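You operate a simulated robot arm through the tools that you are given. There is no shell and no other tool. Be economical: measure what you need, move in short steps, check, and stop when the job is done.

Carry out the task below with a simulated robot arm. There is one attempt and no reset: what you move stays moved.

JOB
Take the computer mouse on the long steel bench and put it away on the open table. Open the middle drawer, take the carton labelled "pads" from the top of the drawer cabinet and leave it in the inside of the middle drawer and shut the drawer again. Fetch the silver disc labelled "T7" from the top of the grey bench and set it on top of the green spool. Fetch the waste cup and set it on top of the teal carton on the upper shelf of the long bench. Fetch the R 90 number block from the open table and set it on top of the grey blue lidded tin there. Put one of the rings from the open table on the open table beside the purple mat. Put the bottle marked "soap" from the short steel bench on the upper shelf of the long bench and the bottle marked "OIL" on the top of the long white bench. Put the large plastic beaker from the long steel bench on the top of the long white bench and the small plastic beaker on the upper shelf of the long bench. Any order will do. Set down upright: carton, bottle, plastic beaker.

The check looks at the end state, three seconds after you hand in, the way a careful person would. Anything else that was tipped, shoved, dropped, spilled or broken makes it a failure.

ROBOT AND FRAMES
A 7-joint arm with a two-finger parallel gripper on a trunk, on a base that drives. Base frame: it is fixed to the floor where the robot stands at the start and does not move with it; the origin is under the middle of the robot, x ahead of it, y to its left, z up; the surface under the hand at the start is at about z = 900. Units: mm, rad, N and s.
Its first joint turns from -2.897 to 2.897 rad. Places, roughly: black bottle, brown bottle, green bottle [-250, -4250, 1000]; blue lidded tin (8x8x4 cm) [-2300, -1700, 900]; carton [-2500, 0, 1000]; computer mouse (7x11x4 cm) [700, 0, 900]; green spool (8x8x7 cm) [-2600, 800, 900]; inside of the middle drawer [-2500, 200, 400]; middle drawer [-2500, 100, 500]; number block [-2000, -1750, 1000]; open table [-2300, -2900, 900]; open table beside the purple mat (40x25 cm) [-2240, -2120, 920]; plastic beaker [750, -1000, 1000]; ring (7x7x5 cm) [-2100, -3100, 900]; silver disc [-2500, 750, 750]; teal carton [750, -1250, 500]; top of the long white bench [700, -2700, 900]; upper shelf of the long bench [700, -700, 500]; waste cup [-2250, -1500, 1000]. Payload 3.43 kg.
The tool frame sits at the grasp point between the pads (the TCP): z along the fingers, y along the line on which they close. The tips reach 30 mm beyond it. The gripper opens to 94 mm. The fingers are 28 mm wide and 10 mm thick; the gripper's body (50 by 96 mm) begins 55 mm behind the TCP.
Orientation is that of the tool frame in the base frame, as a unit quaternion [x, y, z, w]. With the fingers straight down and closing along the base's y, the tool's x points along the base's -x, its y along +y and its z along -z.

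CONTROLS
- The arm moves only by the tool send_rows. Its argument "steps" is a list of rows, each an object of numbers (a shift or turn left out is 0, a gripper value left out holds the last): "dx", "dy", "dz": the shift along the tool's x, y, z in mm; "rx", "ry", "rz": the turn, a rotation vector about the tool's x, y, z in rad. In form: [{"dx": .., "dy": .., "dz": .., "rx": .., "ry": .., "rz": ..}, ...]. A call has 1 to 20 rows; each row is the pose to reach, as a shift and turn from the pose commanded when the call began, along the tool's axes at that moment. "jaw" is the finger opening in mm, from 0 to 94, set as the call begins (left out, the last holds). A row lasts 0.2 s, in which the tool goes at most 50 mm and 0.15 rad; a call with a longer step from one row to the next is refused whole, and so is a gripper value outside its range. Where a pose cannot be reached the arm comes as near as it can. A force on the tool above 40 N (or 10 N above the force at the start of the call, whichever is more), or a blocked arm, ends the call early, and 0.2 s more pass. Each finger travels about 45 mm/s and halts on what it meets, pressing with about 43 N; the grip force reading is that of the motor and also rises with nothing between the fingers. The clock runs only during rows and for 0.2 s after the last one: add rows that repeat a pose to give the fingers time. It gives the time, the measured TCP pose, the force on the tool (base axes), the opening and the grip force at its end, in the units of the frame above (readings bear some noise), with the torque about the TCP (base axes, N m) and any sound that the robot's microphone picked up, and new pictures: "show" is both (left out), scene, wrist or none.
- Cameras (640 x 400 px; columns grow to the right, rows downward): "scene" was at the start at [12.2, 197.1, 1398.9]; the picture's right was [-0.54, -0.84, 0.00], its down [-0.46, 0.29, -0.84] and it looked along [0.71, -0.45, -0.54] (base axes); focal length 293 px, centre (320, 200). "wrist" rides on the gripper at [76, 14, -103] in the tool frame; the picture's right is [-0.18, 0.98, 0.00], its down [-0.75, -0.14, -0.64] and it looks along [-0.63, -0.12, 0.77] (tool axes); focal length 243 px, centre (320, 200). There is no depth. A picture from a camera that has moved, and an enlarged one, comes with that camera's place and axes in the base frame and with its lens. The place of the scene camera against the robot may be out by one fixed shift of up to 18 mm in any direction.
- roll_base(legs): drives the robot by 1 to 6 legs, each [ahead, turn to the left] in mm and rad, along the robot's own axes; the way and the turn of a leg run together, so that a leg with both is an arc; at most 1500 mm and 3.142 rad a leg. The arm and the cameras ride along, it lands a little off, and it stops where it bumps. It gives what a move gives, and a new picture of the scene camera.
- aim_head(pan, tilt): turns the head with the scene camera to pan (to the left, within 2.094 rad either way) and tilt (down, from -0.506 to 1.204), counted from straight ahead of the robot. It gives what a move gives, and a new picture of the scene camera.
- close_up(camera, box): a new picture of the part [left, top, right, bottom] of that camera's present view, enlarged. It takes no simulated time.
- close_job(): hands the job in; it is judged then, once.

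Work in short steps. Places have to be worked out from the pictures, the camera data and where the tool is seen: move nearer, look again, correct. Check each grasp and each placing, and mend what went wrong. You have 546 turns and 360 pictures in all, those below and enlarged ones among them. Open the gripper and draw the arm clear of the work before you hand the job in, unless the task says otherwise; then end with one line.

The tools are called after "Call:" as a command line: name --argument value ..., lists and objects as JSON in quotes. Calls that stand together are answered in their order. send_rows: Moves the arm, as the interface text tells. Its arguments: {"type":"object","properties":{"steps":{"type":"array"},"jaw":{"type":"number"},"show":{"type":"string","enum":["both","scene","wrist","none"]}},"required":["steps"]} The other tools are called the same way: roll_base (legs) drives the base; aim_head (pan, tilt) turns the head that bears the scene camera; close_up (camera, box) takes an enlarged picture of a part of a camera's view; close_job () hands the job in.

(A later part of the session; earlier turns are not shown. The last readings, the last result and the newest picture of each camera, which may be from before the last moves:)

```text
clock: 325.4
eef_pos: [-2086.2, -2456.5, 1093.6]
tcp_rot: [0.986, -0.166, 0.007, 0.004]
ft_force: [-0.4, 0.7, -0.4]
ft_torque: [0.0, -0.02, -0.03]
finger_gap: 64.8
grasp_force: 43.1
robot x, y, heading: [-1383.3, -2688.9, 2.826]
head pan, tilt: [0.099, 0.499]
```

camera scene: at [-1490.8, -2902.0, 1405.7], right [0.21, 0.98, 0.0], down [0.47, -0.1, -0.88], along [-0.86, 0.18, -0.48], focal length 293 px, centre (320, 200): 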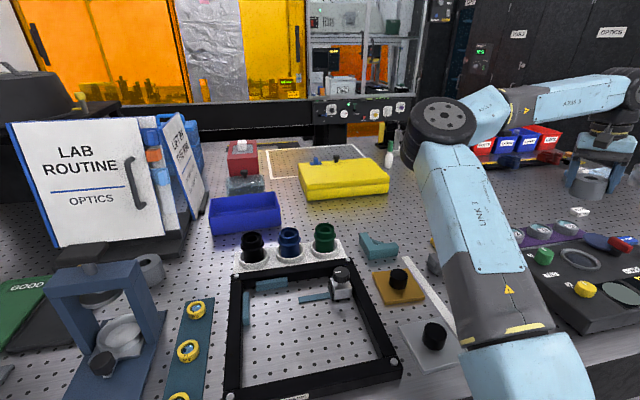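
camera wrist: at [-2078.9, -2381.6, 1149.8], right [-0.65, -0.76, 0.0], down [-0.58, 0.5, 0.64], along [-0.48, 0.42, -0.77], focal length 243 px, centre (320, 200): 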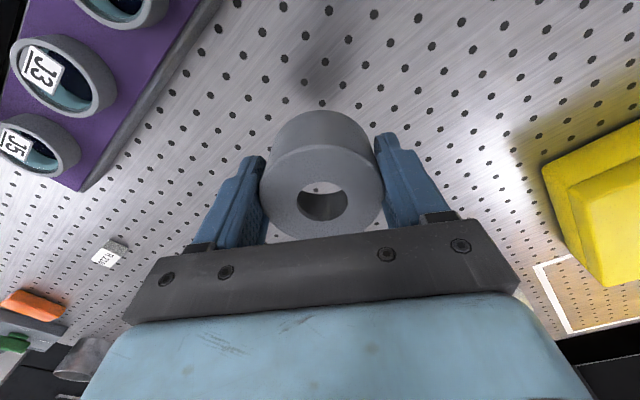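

Now turn right 0.25 with the arm centred.

Call:
roll_base --legs '[[0, -0.25]]'

```text
clock: 326.8
eef_pos: [-2001.2, -2284.0, 1093.4]
tcp_rot: [0.957, -0.291, 0.007, 0.005]
ft_force: [0.6, 1.0, -0.4]
ft_torque: [0.03, -0.01, -0.02]
finger_gap: 65.1
grasp_force: 43.1
robot x, y, heading: [-1388.9, -2703.6, 2.575]
head pan, tilt: [0.099, 0.499]
camera scene: at [-1552.0, -2884.6, 1405.8], right [0.45, 0.89, 0.0], down [0.43, -0.22, -0.88], along [-0.78, 0.4, -0.48], focal length 293 px, centre (320, 200)
```

scene: 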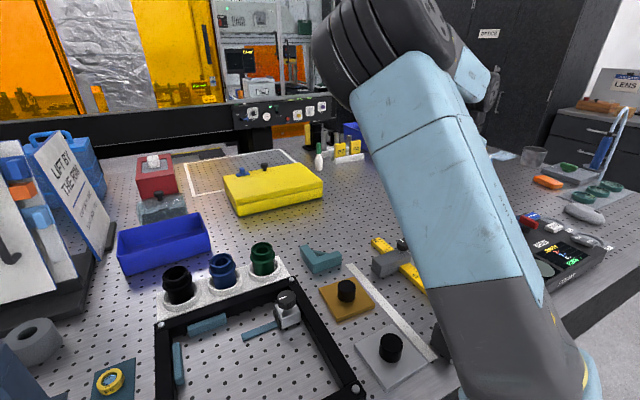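

Straight ahead now; extend toward (-2165,-2210) while lowering.

Call:
send_rows --steps '[{"dx": -40, "dy": 7, "dz": 10}, {"dx": -80, "dy": 14, "dz": 25}, {"dx": -120, "dy": 21, "dz": 45}, {"dx": -160, "dy": 27, "dz": 65}, {"dx": -177, "dy": 30, "dz": 80}, {"dx": -177, "dy": 30, "dz": 80}]' --show "wrist"

```text
clock: 328.2
eef_pos: [-2164.1, -2213.1, 1009.8]
tcp_rot: [0.957, -0.29, 0.006, 0.006]
ft_force: [0.1, -0.1, -0.2]
ft_torque: [0.01, 0.0, -0.03]
finger_gap: 64.9
grasp_force: 43.1
robot x, y, heading: [-1391.1, -2701.0, 2.579]
head pan, tilt: [0.099, 0.499]
camera wrist: at [-2109.3, -2265.0, 1114.1], right [-0.7, -0.71, 0.0], down [-0.55, 0.55, 0.63], along [-0.45, 0.44, -0.78], focal length 243 px, centre (320, 200)
```

wrist: 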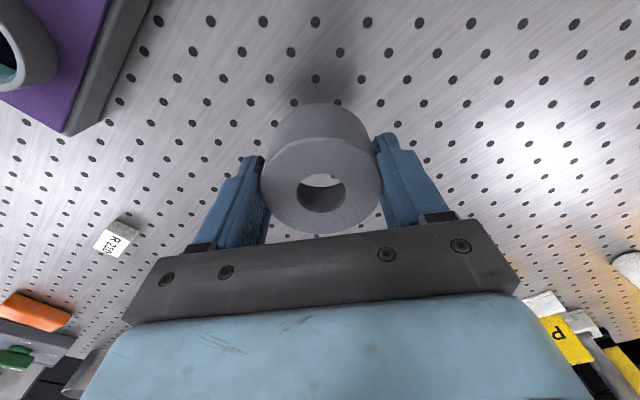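

Good spot, clear of the mat. Lower to the table.

Call:
send_rows --steps '[{"dz": 30}, {"dz": 52}, {"dz": 55}, {"dz": 57}, {"dz": 59}, {"dz": 61}, {"dz": 63}, {"dz": 65}, {"dz": 67}]' --show "none"

```text
clock: 329.7
eef_pos: [-2165.0, -2213.2, 954.2]
tcp_rot: [0.957, -0.29, 0.004, 0.005]
ft_force: [-1.1, 1.3, 8.4]
ft_torque: [0.26, 0.02, 0.03]
finger_gap: 65.0
grasp_force: 42.5
robot x, y, heading: [-1390.2, -2702.3, 2.581]
head pan, tilt: [0.099, 0.499]
stopped in row 7: the force on the tool passed its limit at 42 N (the readings are from after the stop); the commanded pose is now the measured one
```

Contact. Release and rise.

Call:
send_rows --steps '[{}, {}, {}]' --jaw 90 --show "none"

Call:
send_rows --steps '[{"dz": -30}, {"dz": -75}, {"dz": -120}, {"dx": 25, "dz": -160}, {"dx": 60, "dz": -180}, {"dx": 60, "dz": -180}]' --show "wrist"

```text
clock: 330.5
eef_pos: [-2163.8, -2213.4, 952.0]
tcp_rot: [0.957, -0.291, 0.005, 0.004]
ft_force: [0.2, -0.8, 0.5]
ft_torque: [-0.03, 0.02, -0.03]
finger_gap: 90.1
grasp_force: 0.1
robot x, y, heading: [-1390.7, -2702.5, 2.576]
head pan, tilt: [0.099, 0.499]
```

```text
clock: 331.9
eef_pos: [-2116.4, -2244.4, 1132.0]
tcp_rot: [0.957, -0.291, 0.006, 0.005]
ft_force: [-0.2, -0.5, -0.2]
ft_torque: [0.01, -0.06, -0.03]
finger_gap: 90.1
grasp_force: 0.1
robot x, y, heading: [-1391.5, -2702.3, 2.576]
head pan, tilt: [0.099, 0.499]
camera wrist: at [-2061.9, -2296.3, 1235.8], right [-0.7, -0.71, 0.0], down [-0.55, 0.54, 0.63], along [-0.45, 0.44, -0.78], focal length 243 px, centre (320, 200)
```

wrist: 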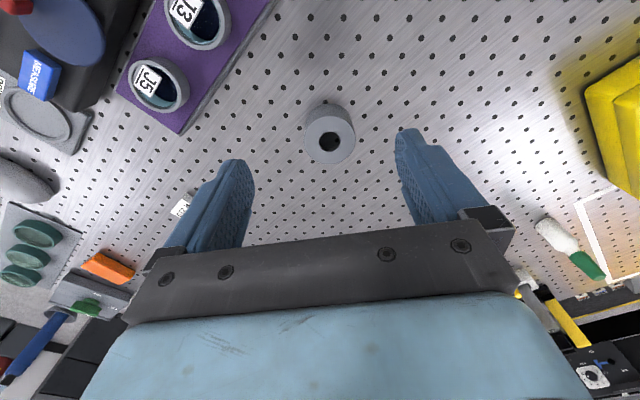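

Ring is placed beside the mat. For the waste cup I need a near-horizontal grasp with the camera above the hand; I back off and test rolling the tool by −π in free space.

Call:
roll_base --legs '[[-350, 0]]'

Call:
send_rows --steps '[{"rz": -0.15}, {"rz": -0.3}, {"rz": -0.45}, {"rz": -0.6}, {"rz": -0.75}, {"rz": -0.9}, {"rz": -1.05}, {"rz": -1.2}, {"rz": -1.35}, {"rz": -1.5}, {"rz": -1.65}, {"rz": -1.8}, {"rz": -1.95}, {"rz": -2.1}, {"rz": -2.25}, {"rz": -2.4}, {"rz": -2.55}, {"rz": -2.7}, {"rz": -2.85}, {"rz": -3.0}]' --show "none"

```text
clock: 334.2
eef_pos: [-1822.5, -2433.0, 1131.9]
tcp_rot: [0.957, -0.29, 0.005, 0.004]
ft_force: [-1.2, 0.0, -0.3]
ft_torque: [0.01, -0.03, -0.01]
finger_gap: 89.9
grasp_force: 0.1
robot x, y, heading: [-1090.0, -2893.0, 2.577]
head pan, tilt: [0.099, 0.499]
camera scene: at [-1255.7, -3073.2, 1405.8], right [0.45, 0.89, 0.0], down [0.43, -0.22, -0.88], along [-0.78, 0.39, -0.48], focal length 293 px, centre (320, 200)
```

scene: 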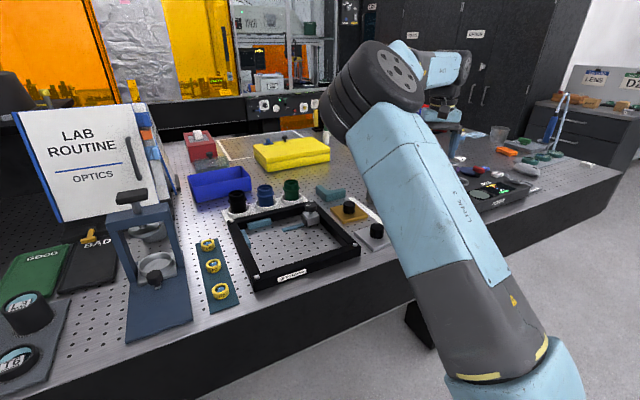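

```text
clock: 338.4
eef_pos: [-1824.5, -2443.3, 1135.6]
tcp_rot: [0.43, 0.903, 0.001, 0.006]
ft_force: [0.0, 0.6, 0.2]
ft_torque: [0.02, -0.01, 0.02]
finger_gap: 89.9
grasp_force: 0.1
out of reach, approached as far as the arm can: row 19, 20
robot x, y, heading: [-1094.7, -2891.2, 2.575]
head pan, tilt: [0.099, 0.499]
```

Roll limit is ≈±2.85, so a full roll needs the target offset to the right side with a +π roll. I unwind first, then drive toward the cup side.

Call:
send_rows --steps '[{"rz": 0.15}, {"rz": 0.3}, {"rz": 0.45}, {"rz": 0.6}, {"rz": 0.75}, {"rz": 0.9}, {"rz": 1.05}, {"rz": 1.2}, {"rz": 1.35}, {"rz": 1.5}, {"rz": 1.65}, {"rz": 1.8}, {"rz": 1.95}, {"rz": 2.1}, {"rz": 2.25}, {"rz": 2.4}, {"rz": 2.55}, {"rz": 2.7}, {"rz": 2.84}, {"rz": 2.84}]' --show "none"

Call:
roll_base --legs '[[0, -0.5]]'

Call:
roll_base --legs '[[0, -0.45], [1100, 0]]'

Call:
roll_base --legs '[[0, 0.6]]'

Call:
roll_base --legs '[[0, 0.5]]'

Call:
roll_base --legs '[[0, 0.42]]'

```text
clock: 342.6
eef_pos: [-1823.8, -2444.5, 1135.9]
tcp_rot: [0.956, -0.292, 0.007, 0.001]
ft_force: [-0.1, -0.2, -0.5]
ft_torque: [0.01, -0.01, 0.03]
finger_gap: 90.1
grasp_force: 0.1
robot x, y, heading: [-1096.7, -2891.7, 2.575]
head pan, tilt: [0.099, 0.499]
```

```text
clock: 344.6
eef_pos: [-1519.2, -2146.5, 1135.1]
tcp_rot: [0.854, -0.52, 0.005, 0.002]
ft_force: [-0.2, -0.3, 0.9]
ft_torque: [0.01, 0.02, -0.01]
finger_gap: 89.9
grasp_force: 0.0
robot x, y, heading: [-1132.5, -2906.5, 2.073]
head pan, tilt: [0.099, 0.499]
camera scene: at [-1362.4, -2991.3, 1405.8], right [0.82, 0.57, 0.0], down [0.27, -0.39, -0.88], along [-0.5, 0.72, -0.48], focal length 293 px, centre (320, 200)
```

scene: 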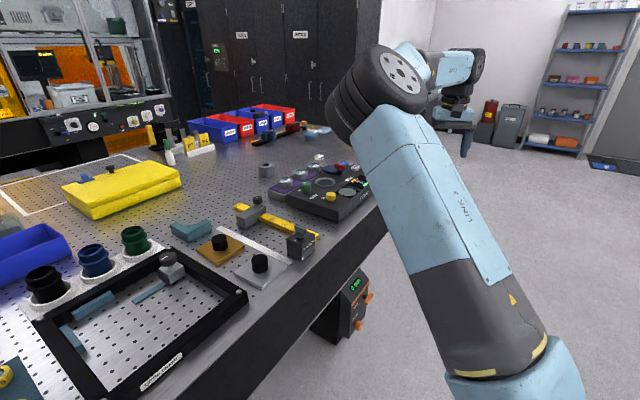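

```text
clock: 351.8
eef_pos: [-1189.7, -951.5, 1136.3]
tcp_rot: [0.712, -0.702, 0.005, 0.004]
ft_force: [0.0, -0.2, 0.7]
ft_torque: [0.03, -0.02, 0.05]
finger_gap: 89.8
grasp_force: 0.1
robot x, y, heading: [-1177.9, -1807.0, 1.616]
head pan, tilt: [0.099, 0.499]
camera scene: at [-1426.2, -1777.5, 1405.8], right [0.99, 0.14, 0.0], down [0.07, -0.47, -0.88], along [-0.12, 0.87, -0.48], focal length 293 px, centre (320, 200)
```

scene: 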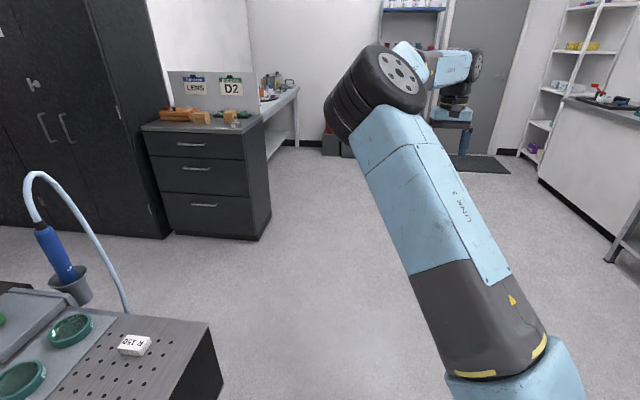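

```text
clock: 354.1
eef_pos: [-1667.4, -1107.1, 1136.8]
tcp_rot: [0.888, -0.46, 0.005, 0.002]
ft_force: [-0.4, 0.7, -1.2]
ft_torque: [-0.01, 0.01, 0.01]
finger_gap: 90.0
grasp_force: 0.1
robot x, y, heading: [-1137.0, -1783.8, 2.206]
head pan, tilt: [0.099, 0.499]
camera scene: at [-1359.0, -1893.1, 1405.8], right [0.74, 0.67, 0.0], down [0.32, -0.35, -0.88], along [-0.59, 0.65, -0.48], focal length 293 px, centre (320, 200)
```

scene: 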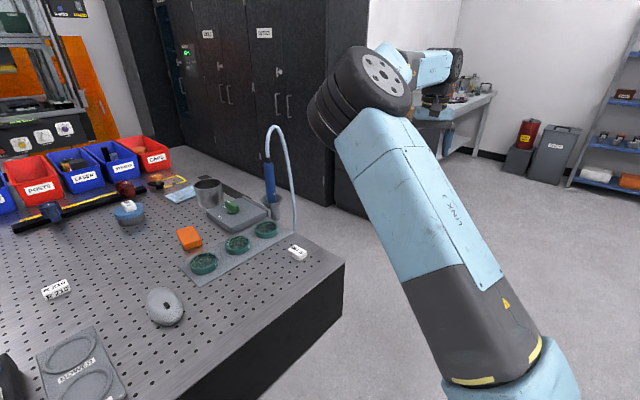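

```text
clock: 356.1
eef_pos: [-1929.9, -1443.6, 1138.4]
tcp_rot: [0.974, -0.225, 0.006, 0.001]
ft_force: [0.1, -0.4, -0.4]
ft_torque: [0.04, -0.01, -0.01]
finger_gap: 89.8
grasp_force: 0.1
robot x, y, heading: [-1129.8, -1741.2, 2.706]
head pan, tilt: [0.099, 0.499]
camera scene: at [-1261.3, -1945.1, 1405.8], right [0.33, 0.94, 0.0], down [0.45, -0.16, -0.88], along [-0.83, 0.29, -0.48], focal length 293 px, centre (320, 200)
```

scene: 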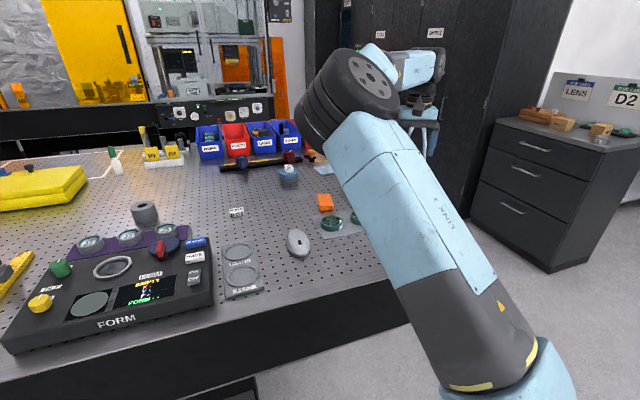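

```text
clock: 357.8
eef_pos: [-1983.8, -1801.1, 1137.2]
tcp_rot: [1.0, -0.015, 0.005, -0.001]
ft_force: [-0.3, -0.4, -0.4]
ft_torque: [-0.06, -0.01, -0.04]
finger_gap: 89.9
grasp_force: 0.1
robot x, y, heading: [-1127.5, -1711.0, 3.126]
head pan, tilt: [0.099, 0.499]
camera scene: at [-1166.4, -1947.0, 1405.8], right [-0.09, 1.0, 0.0], down [0.48, 0.04, -0.88], along [-0.87, -0.07, -0.48], focal length 293 px, centre (320, 200)
```

scene: 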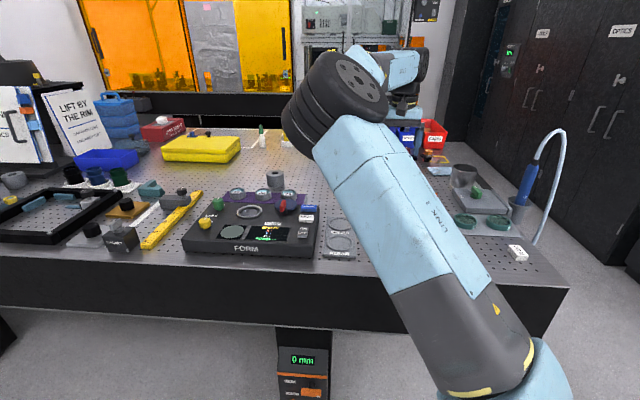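

Robot faces the table again at (-1127,-1711). Move the hand to a free place front-right, then roll by +π.

Call:
send_rows --steps '[{"dx": 26, "dy": -34}, {"dx": 52, "dy": -68}, {"dx": 78, "dy": -102}, {"dx": 104, "dy": -136}, {"dx": 130, "dy": -170}, {"dx": 156, "dy": -204}, {"dx": 182, "dy": -238}, {"dx": 204, "dy": -271}, {"dx": 204, "dy": -271}]' --show "none"

Call:
send_rows --steps '[{"rz": 0.15}, {"rz": 0.3}, {"rz": 0.45}, {"rz": 0.6}, {"rz": 0.75}, {"rz": 0.9}, {"rz": 1.05}, {"rz": 1.2}, {"rz": 1.35}, {"rz": 1.5}, {"rz": 1.65}, {"rz": 1.8}, {"rz": 1.95}, {"rz": 2.1}, {"rz": 2.25}, {"rz": 2.4}, {"rz": 2.55}, {"rz": 2.7}, {"rz": 2.85}, {"rz": 3.0}]' --show "none"

Call:
send_rows --steps '[{"rz": 0.1}, {"rz": 0.1}]' --show "wrist"

```text
clock: 359.8
eef_pos: [-1768.7, -1535.7, 1141.9]
tcp_rot: [1.0, -0.014, 0.006, -0.001]
ft_force: [0.1, -0.5, 1.1]
ft_torque: [0.0, 0.0, 0.02]
finger_gap: 90.0
grasp_force: 0.1
robot x, y, heading: [-1127.6, -1714.1, 3.126]
head pan, tilt: [0.099, 0.499]
```

```text
clock: 364.0
eef_pos: [-1771.4, -1537.0, 1141.6]
tcp_rot: [-0.055, 0.998, 0.0, 0.006]
ft_force: [0.1, -0.1, 0.3]
ft_torque: [-0.02, -0.06, 0.01]
finger_gap: 90.2
grasp_force: 0.1
robot x, y, heading: [-1127.4, -1714.7, 3.125]
head pan, tilt: [0.099, 0.499]
```

```text
clock: 364.6
eef_pos: [-1771.3, -1536.3, 1140.7]
tcp_rot: [-0.005, 1.0, 0.001, 0.006]
ft_force: [0.3, 1.0, 1.4]
ft_torque: [-0.02, 0.01, 0.01]
finger_gap: 90.2
grasp_force: 0.1
robot x, y, heading: [-1125.6, -1711.5, 3.128]
head pan, tilt: [0.099, 0.499]
camera wrist: at [-1849.1, -1522.6, 1243.1], right [0.17, 0.98, 0.0], down [0.75, -0.13, 0.65], along [0.64, -0.11, -0.76], focal length 243 px, centre (320, 200)
```

wrist: 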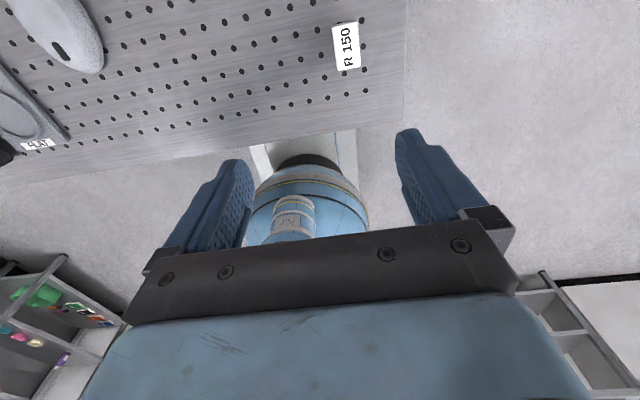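

Rolled OK, but the tube base is too close to the wrist for a horizontal grasp here. Better: pick the cup vertically now, set it near the front edge of the steel bench, and regrasp it horizontally there. Unroll first.

Call:
send_rows --steps '[{"rz": -0.15}, {"rz": -0.3}, {"rz": -0.45}, {"rz": -0.6}, {"rz": -0.75}, {"rz": -0.9}, {"rz": -1.05}, {"rz": -1.2}, {"rz": -1.35}, {"rz": -1.5}, {"rz": -1.65}, {"rz": -1.8}, {"rz": -1.95}, {"rz": -2.1}, {"rz": -2.25}, {"rz": -2.4}, {"rz": -2.55}, {"rz": -2.7}, {"rz": -2.85}, {"rz": -3.0}]' --show "none"

Call:
send_rows --steps '[{"dy": -20, "rz": -0.12}, {"dx": -10, "dy": -60, "rz": -0.12}, {"dx": -10, "dy": -64, "rz": -0.12}]' --jaw 94 --show "none"

```text
clock: 368.8
eef_pos: [-1772.4, -1537.0, 1140.8]
tcp_rot: [0.998, -0.063, 0.006, -0.002]
ft_force: [-0.1, 0.1, -0.4]
ft_torque: [-0.01, -0.02, 0.03]
finger_gap: 90.0
grasp_force: 0.2
robot x, y, heading: [-1129.6, -1713.8, 3.124]
head pan, tilt: [0.099, 0.499]
```

```text
clock: 369.6
eef_pos: [-1772.9, -1473.0, 1141.9]
tcp_rot: [1.0, -0.004, 0.007, 0.0]
ft_force: [-0.7, 0.1, 0.2]
ft_torque: [0.01, 0.05, 0.01]
finger_gap: 94.0
grasp_force: 0.0
robot x, y, heading: [-1128.0, -1711.5, 3.132]
head pan, tilt: [0.099, 0.499]
```

I move the hand back left to y≈-1600, then drive forward.

Call:
send_rows --steps '[{"dy": 45}, {"dy": 90}, {"dy": 130}, {"dy": 130}]' --show "none"

Call:
roll_base --legs '[[255, 0]]'

Call:
send_rows --steps '[{"dx": -40}, {"dx": -80}, {"dx": -110}, {"dx": -110}]' --show "wrist"

```text
clock: 370.6
eef_pos: [-1773.6, -1601.0, 1138.4]
tcp_rot: [1.0, -0.004, 0.007, 0.0]
ft_force: [0.7, -0.6, 1.2]
ft_torque: [0.02, -0.02, -0.03]
finger_gap: 93.9
grasp_force: 0.1
robot x, y, heading: [-1126.5, -1715.4, 3.128]
head pan, tilt: [0.099, 0.499]
```

```text
clock: 372.5
eef_pos: [-2030.4, -1596.0, 1139.2]
tcp_rot: [1.0, -0.005, 0.006, -0.001]
ft_force: [0.6, -0.5, 0.1]
ft_torque: [0.0, -0.01, 0.0]
finger_gap: 93.9
grasp_force: 0.0
robot x, y, heading: [-1386.3, -1705.0, 3.129]
head pan, tilt: [0.099, 0.499]
camera scene: at [-1421.8, -1943.2, 1405.8], right [-0.09, 1.0, 0.0], down [0.48, 0.04, -0.88], along [-0.87, -0.07, -0.48], focal length 293 px, centre (320, 200)
```

scene: 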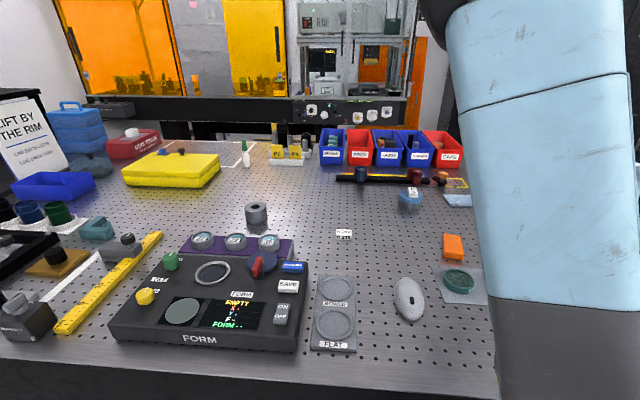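

```text
clock: 373.5
eef_pos: [-2141.2, -1595.8, 1139.1]
tcp_rot: [1.0, -0.005, 0.006, 0.001]
ft_force: [-1.2, 0.3, -0.3]
ft_torque: [0.0, 0.02, -0.02]
finger_gap: 94.0
grasp_force: 0.0
robot x, y, heading: [-1384.9, -1707.0, 3.127]
head pan, tilt: [0.099, 0.499]
camera wrist: at [-2065.7, -1608.9, 1243.6], right [-0.19, -0.98, 0.0], down [-0.76, 0.15, 0.63], along [-0.62, 0.12, -0.77], focal length 243 px, centre (320, 200)
```

wrist: 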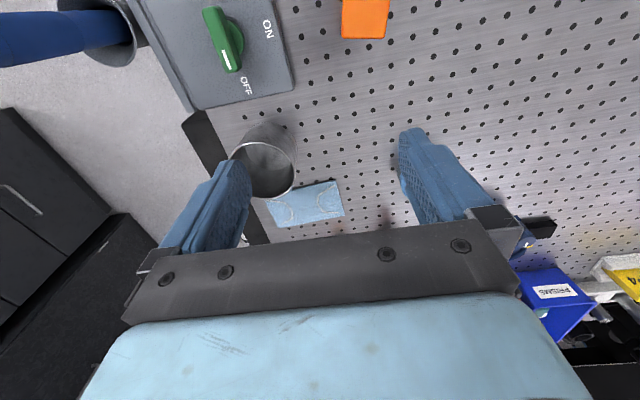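

Cup rim centre ≈(-2212,-1508,974), ~81 mm wide. Move above it with the jaw fully open.

Call:
send_rows --steps '[{"dx": -35, "dy": -30}, {"dx": -71, "dy": -62}, {"dx": -71, "dy": -88, "dz": 20}, {"dx": -71, "dy": -88, "dz": 55}, {"dx": -71, "dy": -88, "dz": 80}, {"dx": -71, "dy": -88, "dz": 80}]' --show "wrist"

```text
clock: 374.9
eef_pos: [-2210.8, -1506.2, 1056.0]
tcp_rot: [1.0, -0.004, 0.006, 0.0]
ft_force: [0.6, -0.5, -0.1]
ft_torque: [-0.02, -0.01, 0.02]
finger_gap: 93.9
grasp_force: 0.1
robot x, y, heading: [-1384.4, -1708.5, 3.13]
head pan, tilt: [0.099, 0.499]
camera wrist: at [-2135.2, -1521.3, 1160.0], right [-0.19, -0.98, 0.0], down [-0.76, 0.15, 0.63], along [-0.62, 0.12, -0.77], focal length 243 px, centre (320, 200)
```

wrist: 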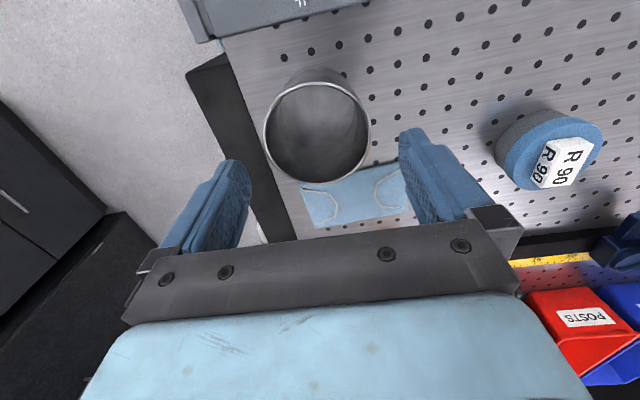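

Well centred. Descend to z≈950.

Call:
send_rows --steps '[{"dz": 25, "dy": -2}, {"dz": 50, "dy": -2}, {"dz": 70, "dy": -2}, {"dz": 90, "dy": -2}, {"dz": 105, "dy": -2}, {"dz": 105, "dy": -2}]' --show "wrist"

```text
clock: 376.3
eef_pos: [-2208.1, -1505.9, 952.0]
tcp_rot: [1.0, -0.005, 0.006, 0.0]
ft_force: [0.2, 0.2, 0.0]
ft_torque: [0.0, 0.0, -0.01]
finger_gap: 93.9
grasp_force: 0.2
robot x, y, heading: [-1384.9, -1709.5, 3.125]
head pan, tilt: [0.099, 0.499]
camera wrist: at [-2133.1, -1520.1, 1055.9], right [-0.19, -0.98, 0.0], down [-0.76, 0.15, 0.63], along [-0.62, 0.12, -0.77], focal length 243 px, centre (320, 200)
```

wrist: 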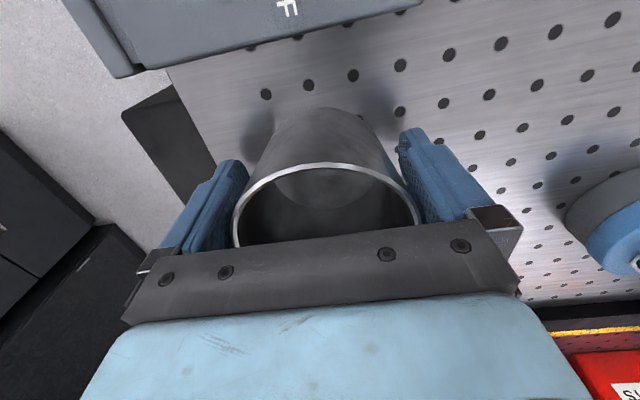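

Cup is straddled. Close and lift.

Call:
send_rows --steps '[{}, {}, {}]' --jaw 55 --show "none"

Call:
send_rows --steps '[{"dz": -20}, {"dz": -65}, {"dz": -110}, {"dz": -155}, {"dz": -200}, {"dz": -200}]' --show "wrist"

```text
clock: 377.1
eef_pos: [-2208.8, -1505.7, 951.7]
tcp_rot: [1.0, -0.004, 0.006, -0.001]
ft_force: [0.5, 0.2, 0.2]
ft_torque: [0.03, -0.06, 0.0]
finger_gap: 90.9
grasp_force: 43.1
robot x, y, heading: [-1384.3, -1703.4, 3.128]
head pan, tilt: [0.099, 0.499]
```

```text
clock: 378.5
eef_pos: [-2208.7, -1507.5, 1151.8]
tcp_rot: [1.0, -0.005, 0.006, -0.001]
ft_force: [-1.1, -0.1, -2.1]
ft_torque: [-0.02, 0.0, -0.02]
finger_gap: 90.7
grasp_force: 42.5
robot x, y, heading: [-1379.5, -1703.5, 3.121]
head pan, tilt: [0.099, 0.499]
camera wrist: at [-2134.2, -1522.2, 1255.7], right [-0.19, -0.98, 0.0], down [-0.76, 0.15, 0.63], along [-0.62, 0.12, -0.77], focal length 243 px, centre (320, 200)
```

wrist: 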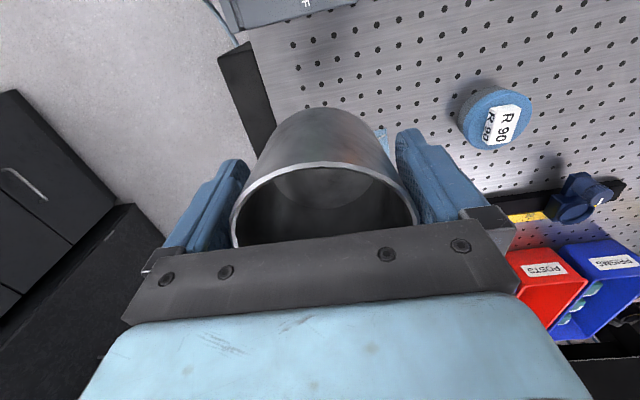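

Cup is held (≈91 mm wide). Retract, back off, and travel to the long bench.

Call:
send_rows --steps '[{"dx": 25, "dy": 35}, {"dx": 50, "dy": 70}, {"dx": 75, "dy": 105}, {"dx": 100, "dy": 140}, {"dx": 125, "dy": 170}, {"dx": 145, "dy": 190}, {"dx": 145, "dy": 190}]' --show "none"

Call:
roll_base --legs '[[-600, 0], [0, -0.6]]'

Call:
roll_base --legs '[[0, -0.65]]'

Call:
roll_base --legs '[[0, -0.65]]'

Call:
roll_base --legs '[[0, -0.65]]'

Call:
roll_base --legs '[[0, -0.57]]'

```text
clock: 380.1
eef_pos: [-2064.8, -1695.4, 1153.7]
tcp_rot: [1.0, -0.004, 0.006, 0.0]
ft_force: [-0.9, -0.3, -1.8]
ft_torque: [-0.04, -0.02, 0.0]
finger_gap: 90.3
grasp_force: 43.3
robot x, y, heading: [-1386.8, -1710.6, 3.13]
head pan, tilt: [0.099, 0.499]
```

```text
clock: 385.4
eef_pos: [-1336.8, -1322.5, 1154.7]
tcp_rot: [0.955, -0.298, 0.007, 0.001]
ft_force: [-1.1, -0.1, -1.4]
ft_torque: [0.03, 0.01, -0.03]
finger_gap: 90.0
grasp_force: 42.8
robot x, y, heading: [-804.4, -1747.6, 2.534]
head pan, tilt: [0.099, 0.499]
camera scene: at [-971.3, -1923.5, 1405.8], right [0.49, 0.87, 0.0], down [0.42, -0.23, -0.88], along [-0.77, 0.43, -0.48], focal length 293 px, centre (320, 200)
```

scene: 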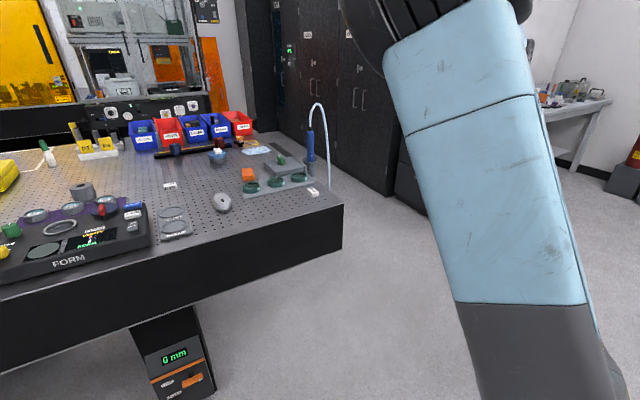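

```text
clock: 387.7
eef_pos: [-975.9, -1083.4, 1154.8]
tcp_rot: [0.811, -0.585, 0.005, 0.002]
ft_force: [0.0, 0.2, -1.3]
ft_torque: [-0.02, 0.0, -0.02]
finger_gap: 89.9
grasp_force: 43.3
robot x, y, heading: [-845.5, -1757.9, 1.891]
head pan, tilt: [0.099, 0.499]
camera scene: at [-1092.6, -1798.8, 1405.8], right [0.91, 0.41, 0.0], down [0.2, -0.44, -0.88], along [-0.36, 0.8, -0.48], focal length 293 px, centre (320, 200)
```

scene: 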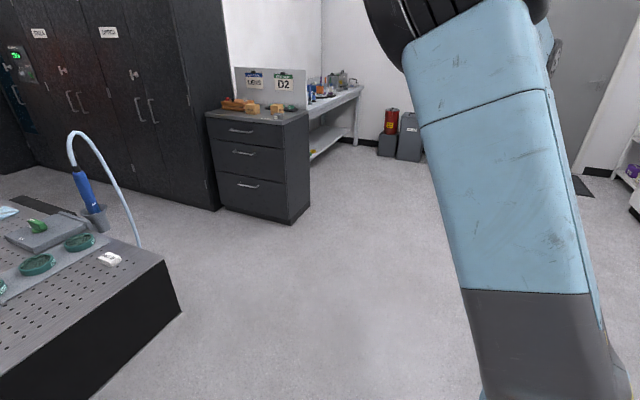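

```text
clock: 390.1
eef_pos: [-539.0, -1148.9, 1154.7]
tcp_rot: [-0.58, 0.815, -0.003, -0.004]
ft_force: [-0.5, -0.2, -1.5]
ft_torque: [-0.01, -0.01, 0.0]
finger_gap: 89.7
grasp_force: 43.1
robot x, y, heading: [-888.3, -1746.9, 1.236]
head pan, tilt: [0.099, 0.499]
camera scene: at [-1116.4, -1630.8, 1405.8], right [0.97, -0.23, 0.0], down [-0.11, -0.47, -0.88], along [0.2, 0.85, -0.48], focal length 293 px, centre (320, 200)
```

scene: 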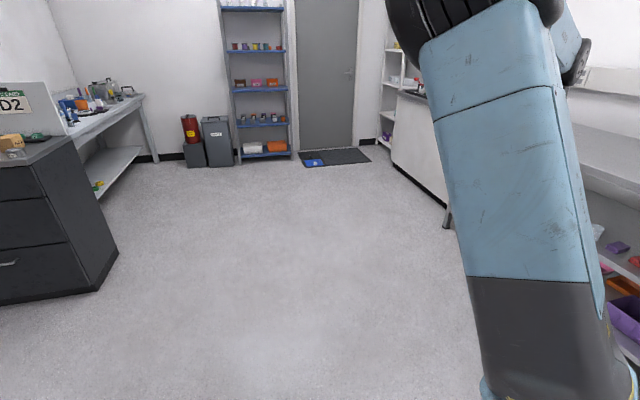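

```text
clock: 392.5
eef_pos: [-250.1, -1479.5, 1156.3]
tcp_rot: [-0.294, 0.956, -0.002, -0.005]
ft_force: [-0.4, -0.2, -1.0]
ft_torque: [-0.04, 0.0, 0.02]
finger_gap: 89.2
grasp_force: 43.4
robot x, y, heading: [-920.3, -1709.4, 0.601]
head pan, tilt: [0.099, 0.499]
camera scene: at [-1031.2, -1481.7, 1405.8], right [0.64, -0.77, 0.0], down [-0.37, -0.31, -0.88], along [0.67, 0.56, -0.48], focal length 293 px, centre (320, 200)
```

scene: 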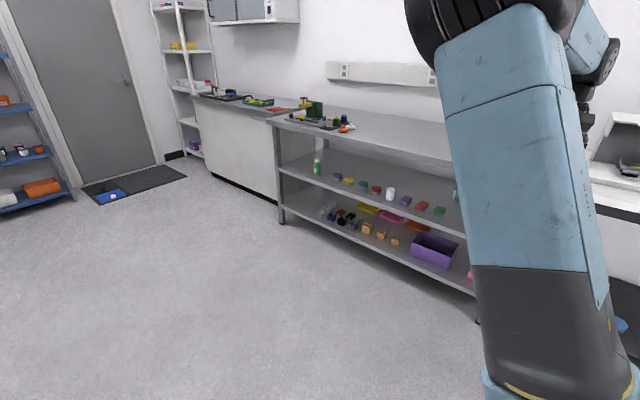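

```text
clock: 395.0
eef_pos: [-228.2, -1871.6, 1158.1]
tcp_rot: [-0.015, 1.0, -0.002, -0.006]
ft_force: [-0.2, 0.3, -1.6]
ft_torque: [-0.05, 0.0, 0.0]
finger_gap: 89.6
grasp_force: 43.0
robot x, y, heading: [-915.7, -1668.2, 0.044]
head pan, tilt: [0.099, 0.499]
stopped in leg 1: the robot was blocked; the commanded pose is now the measured one
camera scene: at [-898.0, -1414.4, 1405.7], right [0.14, -0.99, 0.0], down [-0.47, -0.07, -0.88], along [0.87, 0.12, -0.48], focal length 293 px, centre (320, 200)
```

scene: 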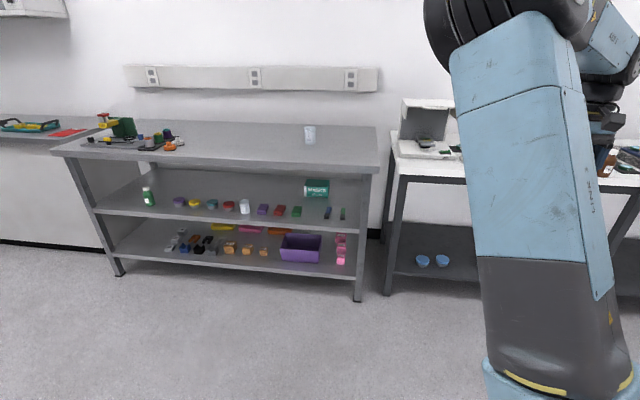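

Good view of the shelf and teal carton. Zoom in to measure.

Call:
close_up --camera "scene" --box '[220, 120, 400, 240]'

```text
3.33 times, centred on (310, 180) of scene
camera zoom: at [-898.0, -1414.4, 1405.7], right [0.14, -0.99, 0.0], down [-0.47, -0.07, -0.88], along [0.87, 0.12, -0.48], focal length 976 px, centre (353, 267)
```

zoom: 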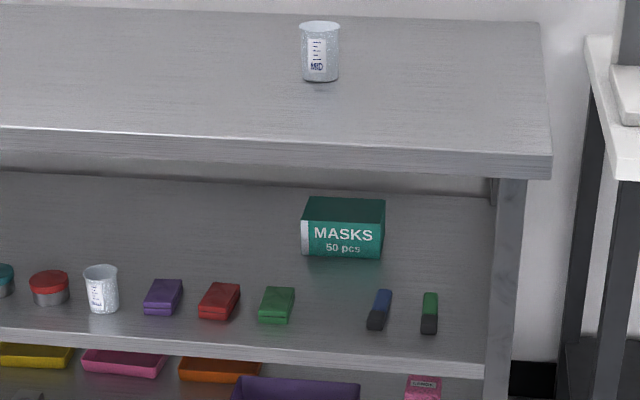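

Teal carton: centre ≈(795,-1166), top ≈ z 593; corridor in front is clear. I drive to about (-300,-1166) facing the bench.

Call:
roll_base --legs '[[0, 0.64], [795, 0]]'

Call:
roll_base --legs '[[0, -0.68]]'

```text
clock: 401.3
eef_pos: [371.7, -885.2, 1157.0]
tcp_rot: [-0.341, 0.94, -0.003, -0.006]
ft_force: [0.4, 0.3, -1.9]
ft_torque: [-0.04, 0.02, -0.01]
finger_gap: 88.9
grasp_force: 43.2
robot x, y, heading: [-283.6, -1160.3, 0.704]
head pan, tilt: [0.099, 0.499]
camera scene: at [-424.3, -944.4, 1405.8], right [0.72, -0.69, 0.0], down [-0.33, -0.34, -0.88], along [0.61, 0.63, -0.48], focal length 293 px, centre (320, 200)
```

scene: 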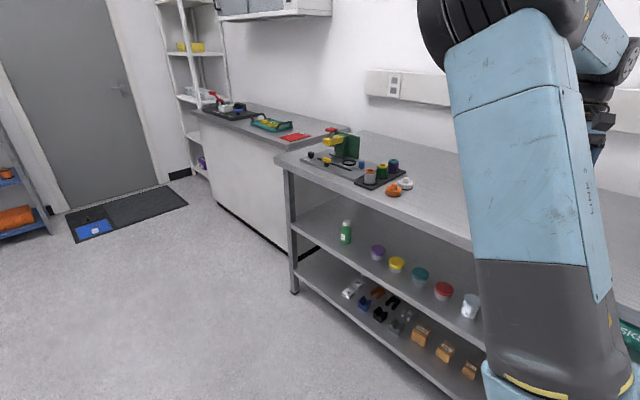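

```text
clock: 404.0
eef_pos: [401.5, -1358.1, 1159.2]
tcp_rot: [-0.01, 1.0, 0.0, -0.005]
ft_force: [-0.6, 0.4, -0.2]
ft_torque: [-0.03, -0.03, -0.01]
finger_gap: 89.1
grasp_force: 43.9
robot x, y, heading: [-281.7, -1109.6, 0.029]
head pan, tilt: [0.099, 0.499]
stopped in leg 1: the robot was blocked; the commanded pose is now the measured one
camera scene: at [-263.2, -854.5, 1405.7], right [0.12, -0.99, 0.0], down [-0.48, -0.06, -0.88], along [0.87, 0.11, -0.48], focal length 293 px, centre (320, 200)
```

scene: 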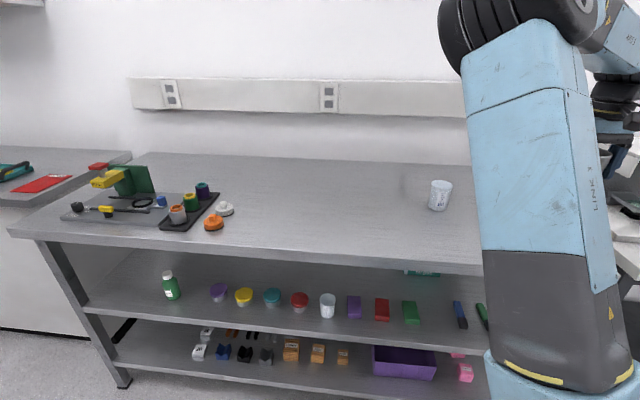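

Place the cup on the bench at (450,-1166): move over and lower.

Call:
send_rows --steps '[{"dx": -12, "dy": 46, "rz": 0.01}, {"dx": -24, "dy": 92, "rz": 0.02}, {"dx": -36, "dy": 138, "rz": 0.02}, {"dx": -48, "dy": 184, "rz": 0.02}, {"dx": -48, "dy": 192, "dz": 40, "rz": 0.02}, {"dx": -48, "dy": 192, "dz": 85, "rz": 0.02}, {"dx": -48, "dy": 192, "dz": 130, "rz": 0.02}, {"dx": -48, "dy": 192, "dz": 175, "rz": 0.02}, {"dx": -48, "dy": 192, "dz": 200, "rz": 0.02}, {"dx": -48, "dy": 192, "dz": 203, "rz": 0.02}, {"dx": -48, "dy": 192, "dz": 206, "rz": 0.02}, {"dx": -48, "dy": 192, "dz": 209, "rz": 0.02}, {"dx": -48, "dy": 192, "dz": 212, "rz": 0.02}, {"dx": -48, "dy": 192, "dz": 215, "rz": 0.02}, {"dx": -48, "dy": 192, "dz": 218, "rz": 0.02}, {"dx": -48, "dy": 192, "dz": 221, "rz": 0.02}, {"dx": -48, "dy": 192, "dz": 224, "rz": 0.02}]' --show "wrist"

```text
clock: 407.4
eef_pos: [444.9, -1165.4, 940.7]
tcp_rot: [-0.001, 1.0, 0.0, -0.003]
ft_force: [0.4, 0.0, 9.4]
ft_torque: [-0.12, -0.05, -0.01]
finger_gap: 88.7
grasp_force: 43.1
robot x, y, heading: [-288.3, -1102.7, 0.03]
head pan, tilt: [0.099, 0.499]
stopped in row 17: the force on the tool passed its limit at 42 N (the readings are from after the stop); the commanded pose is now the measured one
camera wrist: at [369.5, -1150.9, 1044.0], right [0.18, 0.98, 0.0], down [0.76, -0.14, 0.64], along [0.63, -0.12, -0.77], focal length 243 px, centre (320, 200)
```

wrist: 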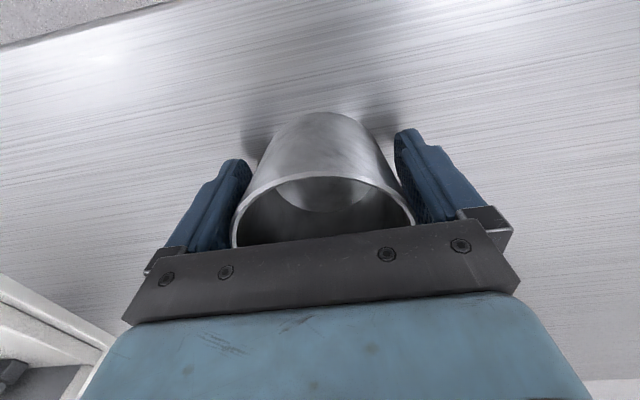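

Cup stands on the bench. Open fully and rise.

Call:
send_rows --steps '[{}, {}, {}]' --jaw 94 --show "none"

Call:
send_rows --steps '[{"dz": -20}, {"dz": -40}, {"dz": -60}, {"dz": -100}, {"dz": -145}, {"dz": -190}, {"dx": 45, "dz": -200}, {"dx": 90, "dz": -200}, {"dx": 130, "dz": -200}, {"dx": 130, "dz": -200}]' --show "wrist"

```text
clock: 408.2
eef_pos: [445.3, -1165.0, 940.0]
tcp_rot: [0.0, 1.0, -0.001, -0.004]
ft_force: [-0.5, -0.5, -0.3]
ft_torque: [0.01, 0.0, -0.02]
finger_gap: 93.9
grasp_force: 0.0
robot x, y, heading: [-283.7, -1107.5, 0.026]
head pan, tilt: [0.099, 0.499]
```

```text
clock: 410.4
eef_pos: [317.0, -1163.6, 1139.1]
tcp_rot: [0.0, 1.0, 0.0, -0.003]
ft_force: [-0.8, 1.2, 0.2]
ft_torque: [-0.03, 0.02, -0.04]
finger_gap: 94.3
grasp_force: 0.1
robot x, y, heading: [-283.7, -1107.3, 0.032]
head pan, tilt: [0.099, 0.499]
camera wrist: at [241.2, -1149.2, 1241.7], right [0.18, 0.98, 0.0], down [0.76, -0.14, 0.64], along [0.63, -0.12, -0.77], focal length 243 px, centre (320, 200)
```

wrist: 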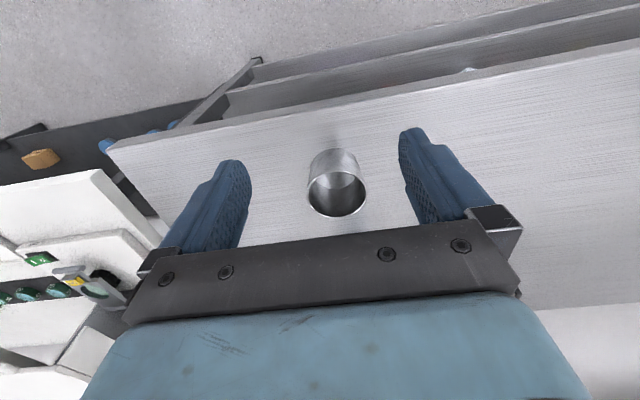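

Cup is standing. I straighten the heading, back up 130 mm, and prepare the horizontal pitch.

Call:
roll_base --legs '[[0, -0.03], [-140, 0]]'

Call:
send_rows --steps '[{"dx": -15, "ry": -0.12}, {"dx": -30, "ry": -0.25}, {"dx": -45, "ry": -0.38}, {"dx": -60, "ry": -0.51}, {"dx": -75, "ry": -0.64}, {"dx": -90, "ry": -0.77}, {"dx": -105, "dz": 20, "ry": -0.9}, {"dx": -120, "dz": 50, "ry": -1.03}, {"dx": -130, "dz": 85, "ry": -1.16}, {"dx": -140, "dz": 120, "ry": -1.29}, {"dx": -145, "dz": 155, "ry": -1.32}, {"dx": -145, "dz": 180, "ry": -1.32}, {"dx": -145, "dz": 180, "ry": -1.32}]' --show "both"

```text
clock: 412.1
eef_pos: [175.6, -1182.3, 1139.9]
tcp_rot: [0.015, 1.0, 0.0, -0.004]
ft_force: [-0.5, -0.2, 0.5]
ft_torque: [0.01, 0.03, 0.0]
finger_gap: 94.1
grasp_force: 0.1
robot x, y, heading: [-424.6, -1108.5, -0.006]
head pan, tilt: [0.099, 0.499]
camera scene: at [-393.6, -853.4, 1405.8], right [0.09, -1.0, 0.0], down [-0.48, -0.04, -0.88], along [0.87, 0.08, -0.48], focal length 293 px, centre (320, 200)
```

scene: 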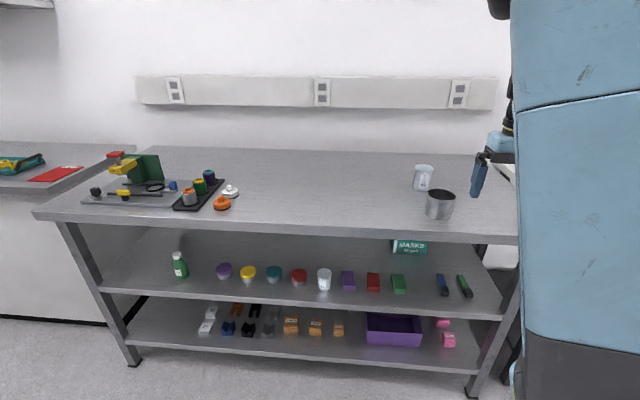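

```text
clock: 415.1
eef_pos: [309.6, -1226.5, 947.3]
tcp_rot: [0.04, 0.798, -0.023, 0.601]
ft_force: [-0.3, 1.6, 0.9]
ft_torque: [-0.02, 0.01, -0.09]
finger_gap: 94.2
grasp_force: 0.1
out of reach, approached as far as the arm can: row 7, 8, 9, 10, 11, 12, 13
robot x, y, heading: [-422.4, -1100.6, -0.003]
head pan, tilt: [0.099, 0.499]
stopped in row 13: the arm was blocked; the commanded pose is now the measured one
camera scene: at [-394.4, -852.8, 1405.7], right [0.09, -1.0, 0.0], down [-0.48, -0.04, -0.88], along [0.87, 0.08, -0.48], focal length 293 px, centre (320, 200)
camera wrist: at [192.4, -1200.8, 902.3], right [0.14, 0.97, 0.19], down [-0.42, -0.11, 0.9], along [0.9, -0.2, 0.39], focal length 243 px, centre (320, 200)
```

scene: 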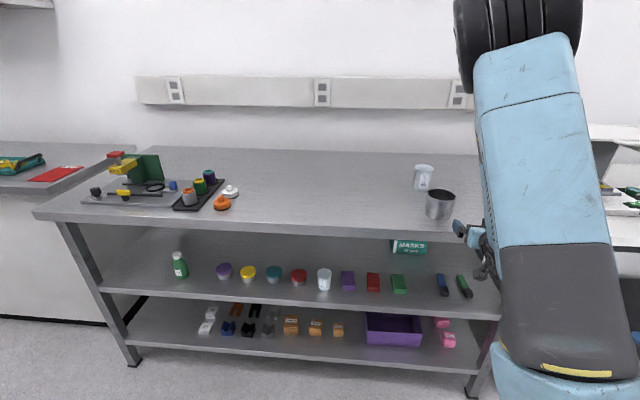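
wrist: 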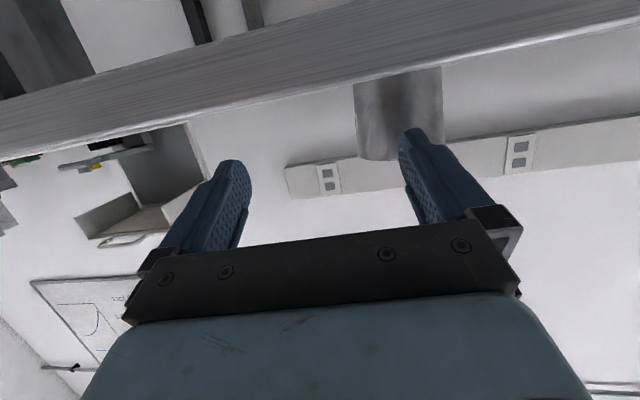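

The arm was blocked too close to the body. I back the base 130 mm, then extend and square the tool.

Call:
roll_base --legs '[[-130, 0]]'

Call:
send_rows --steps '[{"dx": -8, "dy": 14, "dz": 21, "rx": -0.017, "rz": -0.007}, {"dx": -16, "dy": 28, "dz": 43, "rx": -0.034, "rz": -0.014}, {"dx": -24, "dy": 43, "dz": 64, "rx": -0.051, "rz": -0.021}, {"dx": -32, "dy": 57, "dz": 85, "rx": -0.068, "rz": -0.029}, {"dx": -41, "dy": 72, "dz": 107, "rx": -0.085, "rz": -0.036}, {"dx": -41, "dy": 72, "dz": 107, "rx": -0.085, "rz": -0.036}]' --show "both"

```text
clock: 416.4
eef_pos: [180.0, -1228.0, 945.8]
tcp_rot: [0.039, 0.798, -0.022, 0.601]
ft_force: [0.2, -0.3, 1.0]
ft_torque: [0.05, -0.01, 0.01]
finger_gap: 94.0
grasp_force: 0.0
robot x, y, heading: [-551.5, -1104.1, -0.008]
head pan, tilt: [0.099, 0.499]
camera scene: at [-524.0, -852.6, 1405.8], right [0.09, -1.0, 0.0], down [-0.48, -0.04, -0.88], along [0.87, 0.08, -0.48], focal length 293 px, centre (320, 200)
```

scene: 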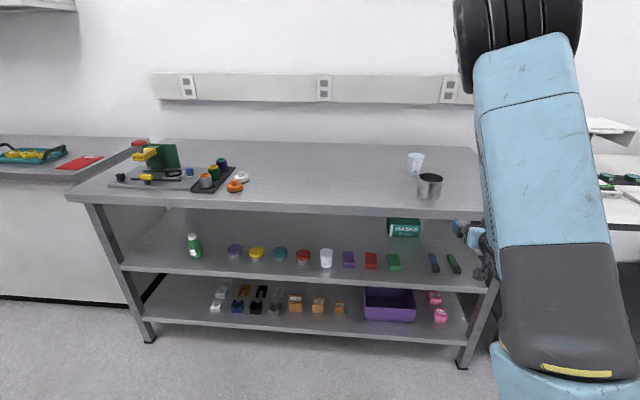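

```text
clock: 417.8
eef_pos: [302.2, -1166.5, 957.8]
tcp_rot: [0.0, 0.799, 0.0, 0.602]
ft_force: [-0.4, -0.6, 0.2]
ft_torque: [0.05, 0.0, 0.02]
finger_gap: 93.8
grasp_force: 0.1
robot x, y, heading: [-554.6, -1104.2, -0.008]
head pan, tilt: [0.099, 0.499]
camera scene: at [-524.0, -852.7, 1405.8], right [0.09, -1.0, 0.0], down [-0.48, -0.04, -0.88], along [0.87, 0.08, -0.48], focal length 293 px, centre (320, 200)
camera wrist: at [182.3, -1151.1, 913.6], right [0.05, 0.98, 0.18], down [-0.41, -0.14, 0.9], along [0.91, -0.12, 0.4], focal length 243 px, centre (320, 200)
```

scene: 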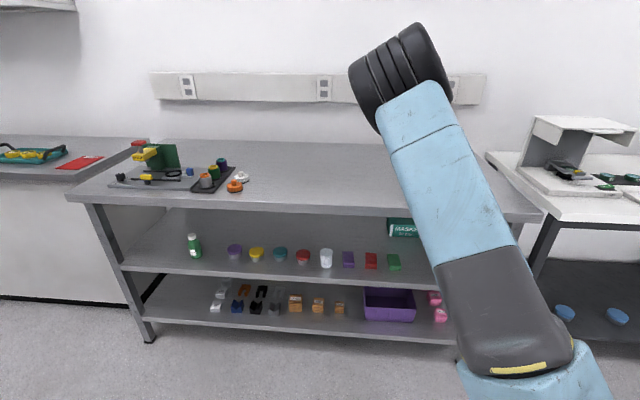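
wrist: 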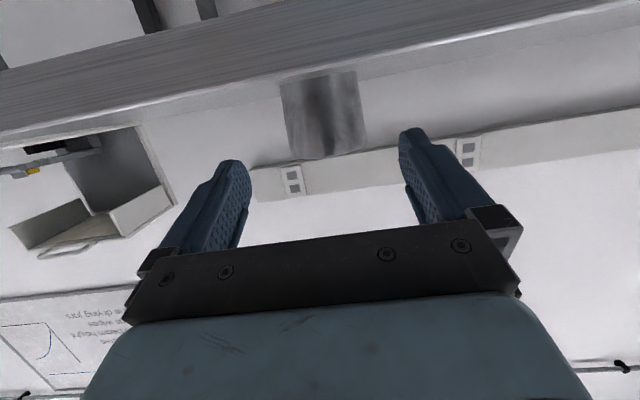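

Tool is square, cup centred at y≈-1166. Advance halfway at constant height and check alignment.

Call:
send_rows --steps '[{"dx": -8, "dy": 0.5, "dz": 27}, {"dx": -16, "dy": 1, "dz": 54}, {"dx": -22, "dy": 1, "dz": 77}, {"dx": -22, "dy": 1, "dz": 77}]' --show "none"

Call:
close_up --camera "wrist" --box '[180, 40, 480, 240]'

```text
clock: 418.8
eef_pos: [380.8, -1165.3, 956.9]
tcp_rot: [0.001, 0.799, 0.0, 0.602]
ft_force: [-0.4, 0.0, -0.2]
ft_torque: [0.04, -0.03, 0.03]
finger_gap: 94.0
grasp_force: 0.0
robot x, y, heading: [-556.0, -1102.1, -0.006]
head pan, tilt: [0.099, 0.499]
```

```text
2.00 times, centred on (330, 140) of wrist
camera zoom: at [261.3, -1150.9, 912.5], right [0.05, 0.98, 0.18], down [-0.41, -0.14, 0.9], along [0.91, -0.12, 0.4], focal length 485 px, centre (300, 320)
```

zoom: 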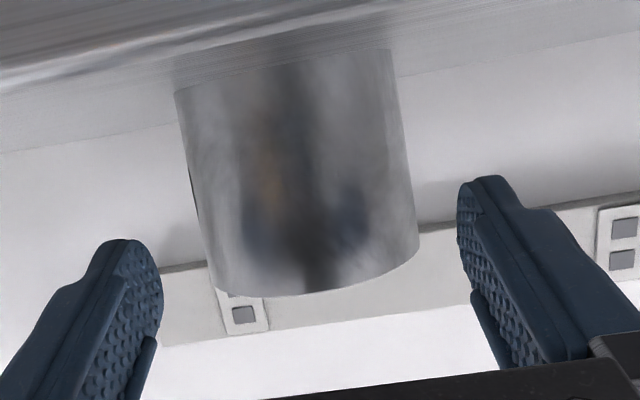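

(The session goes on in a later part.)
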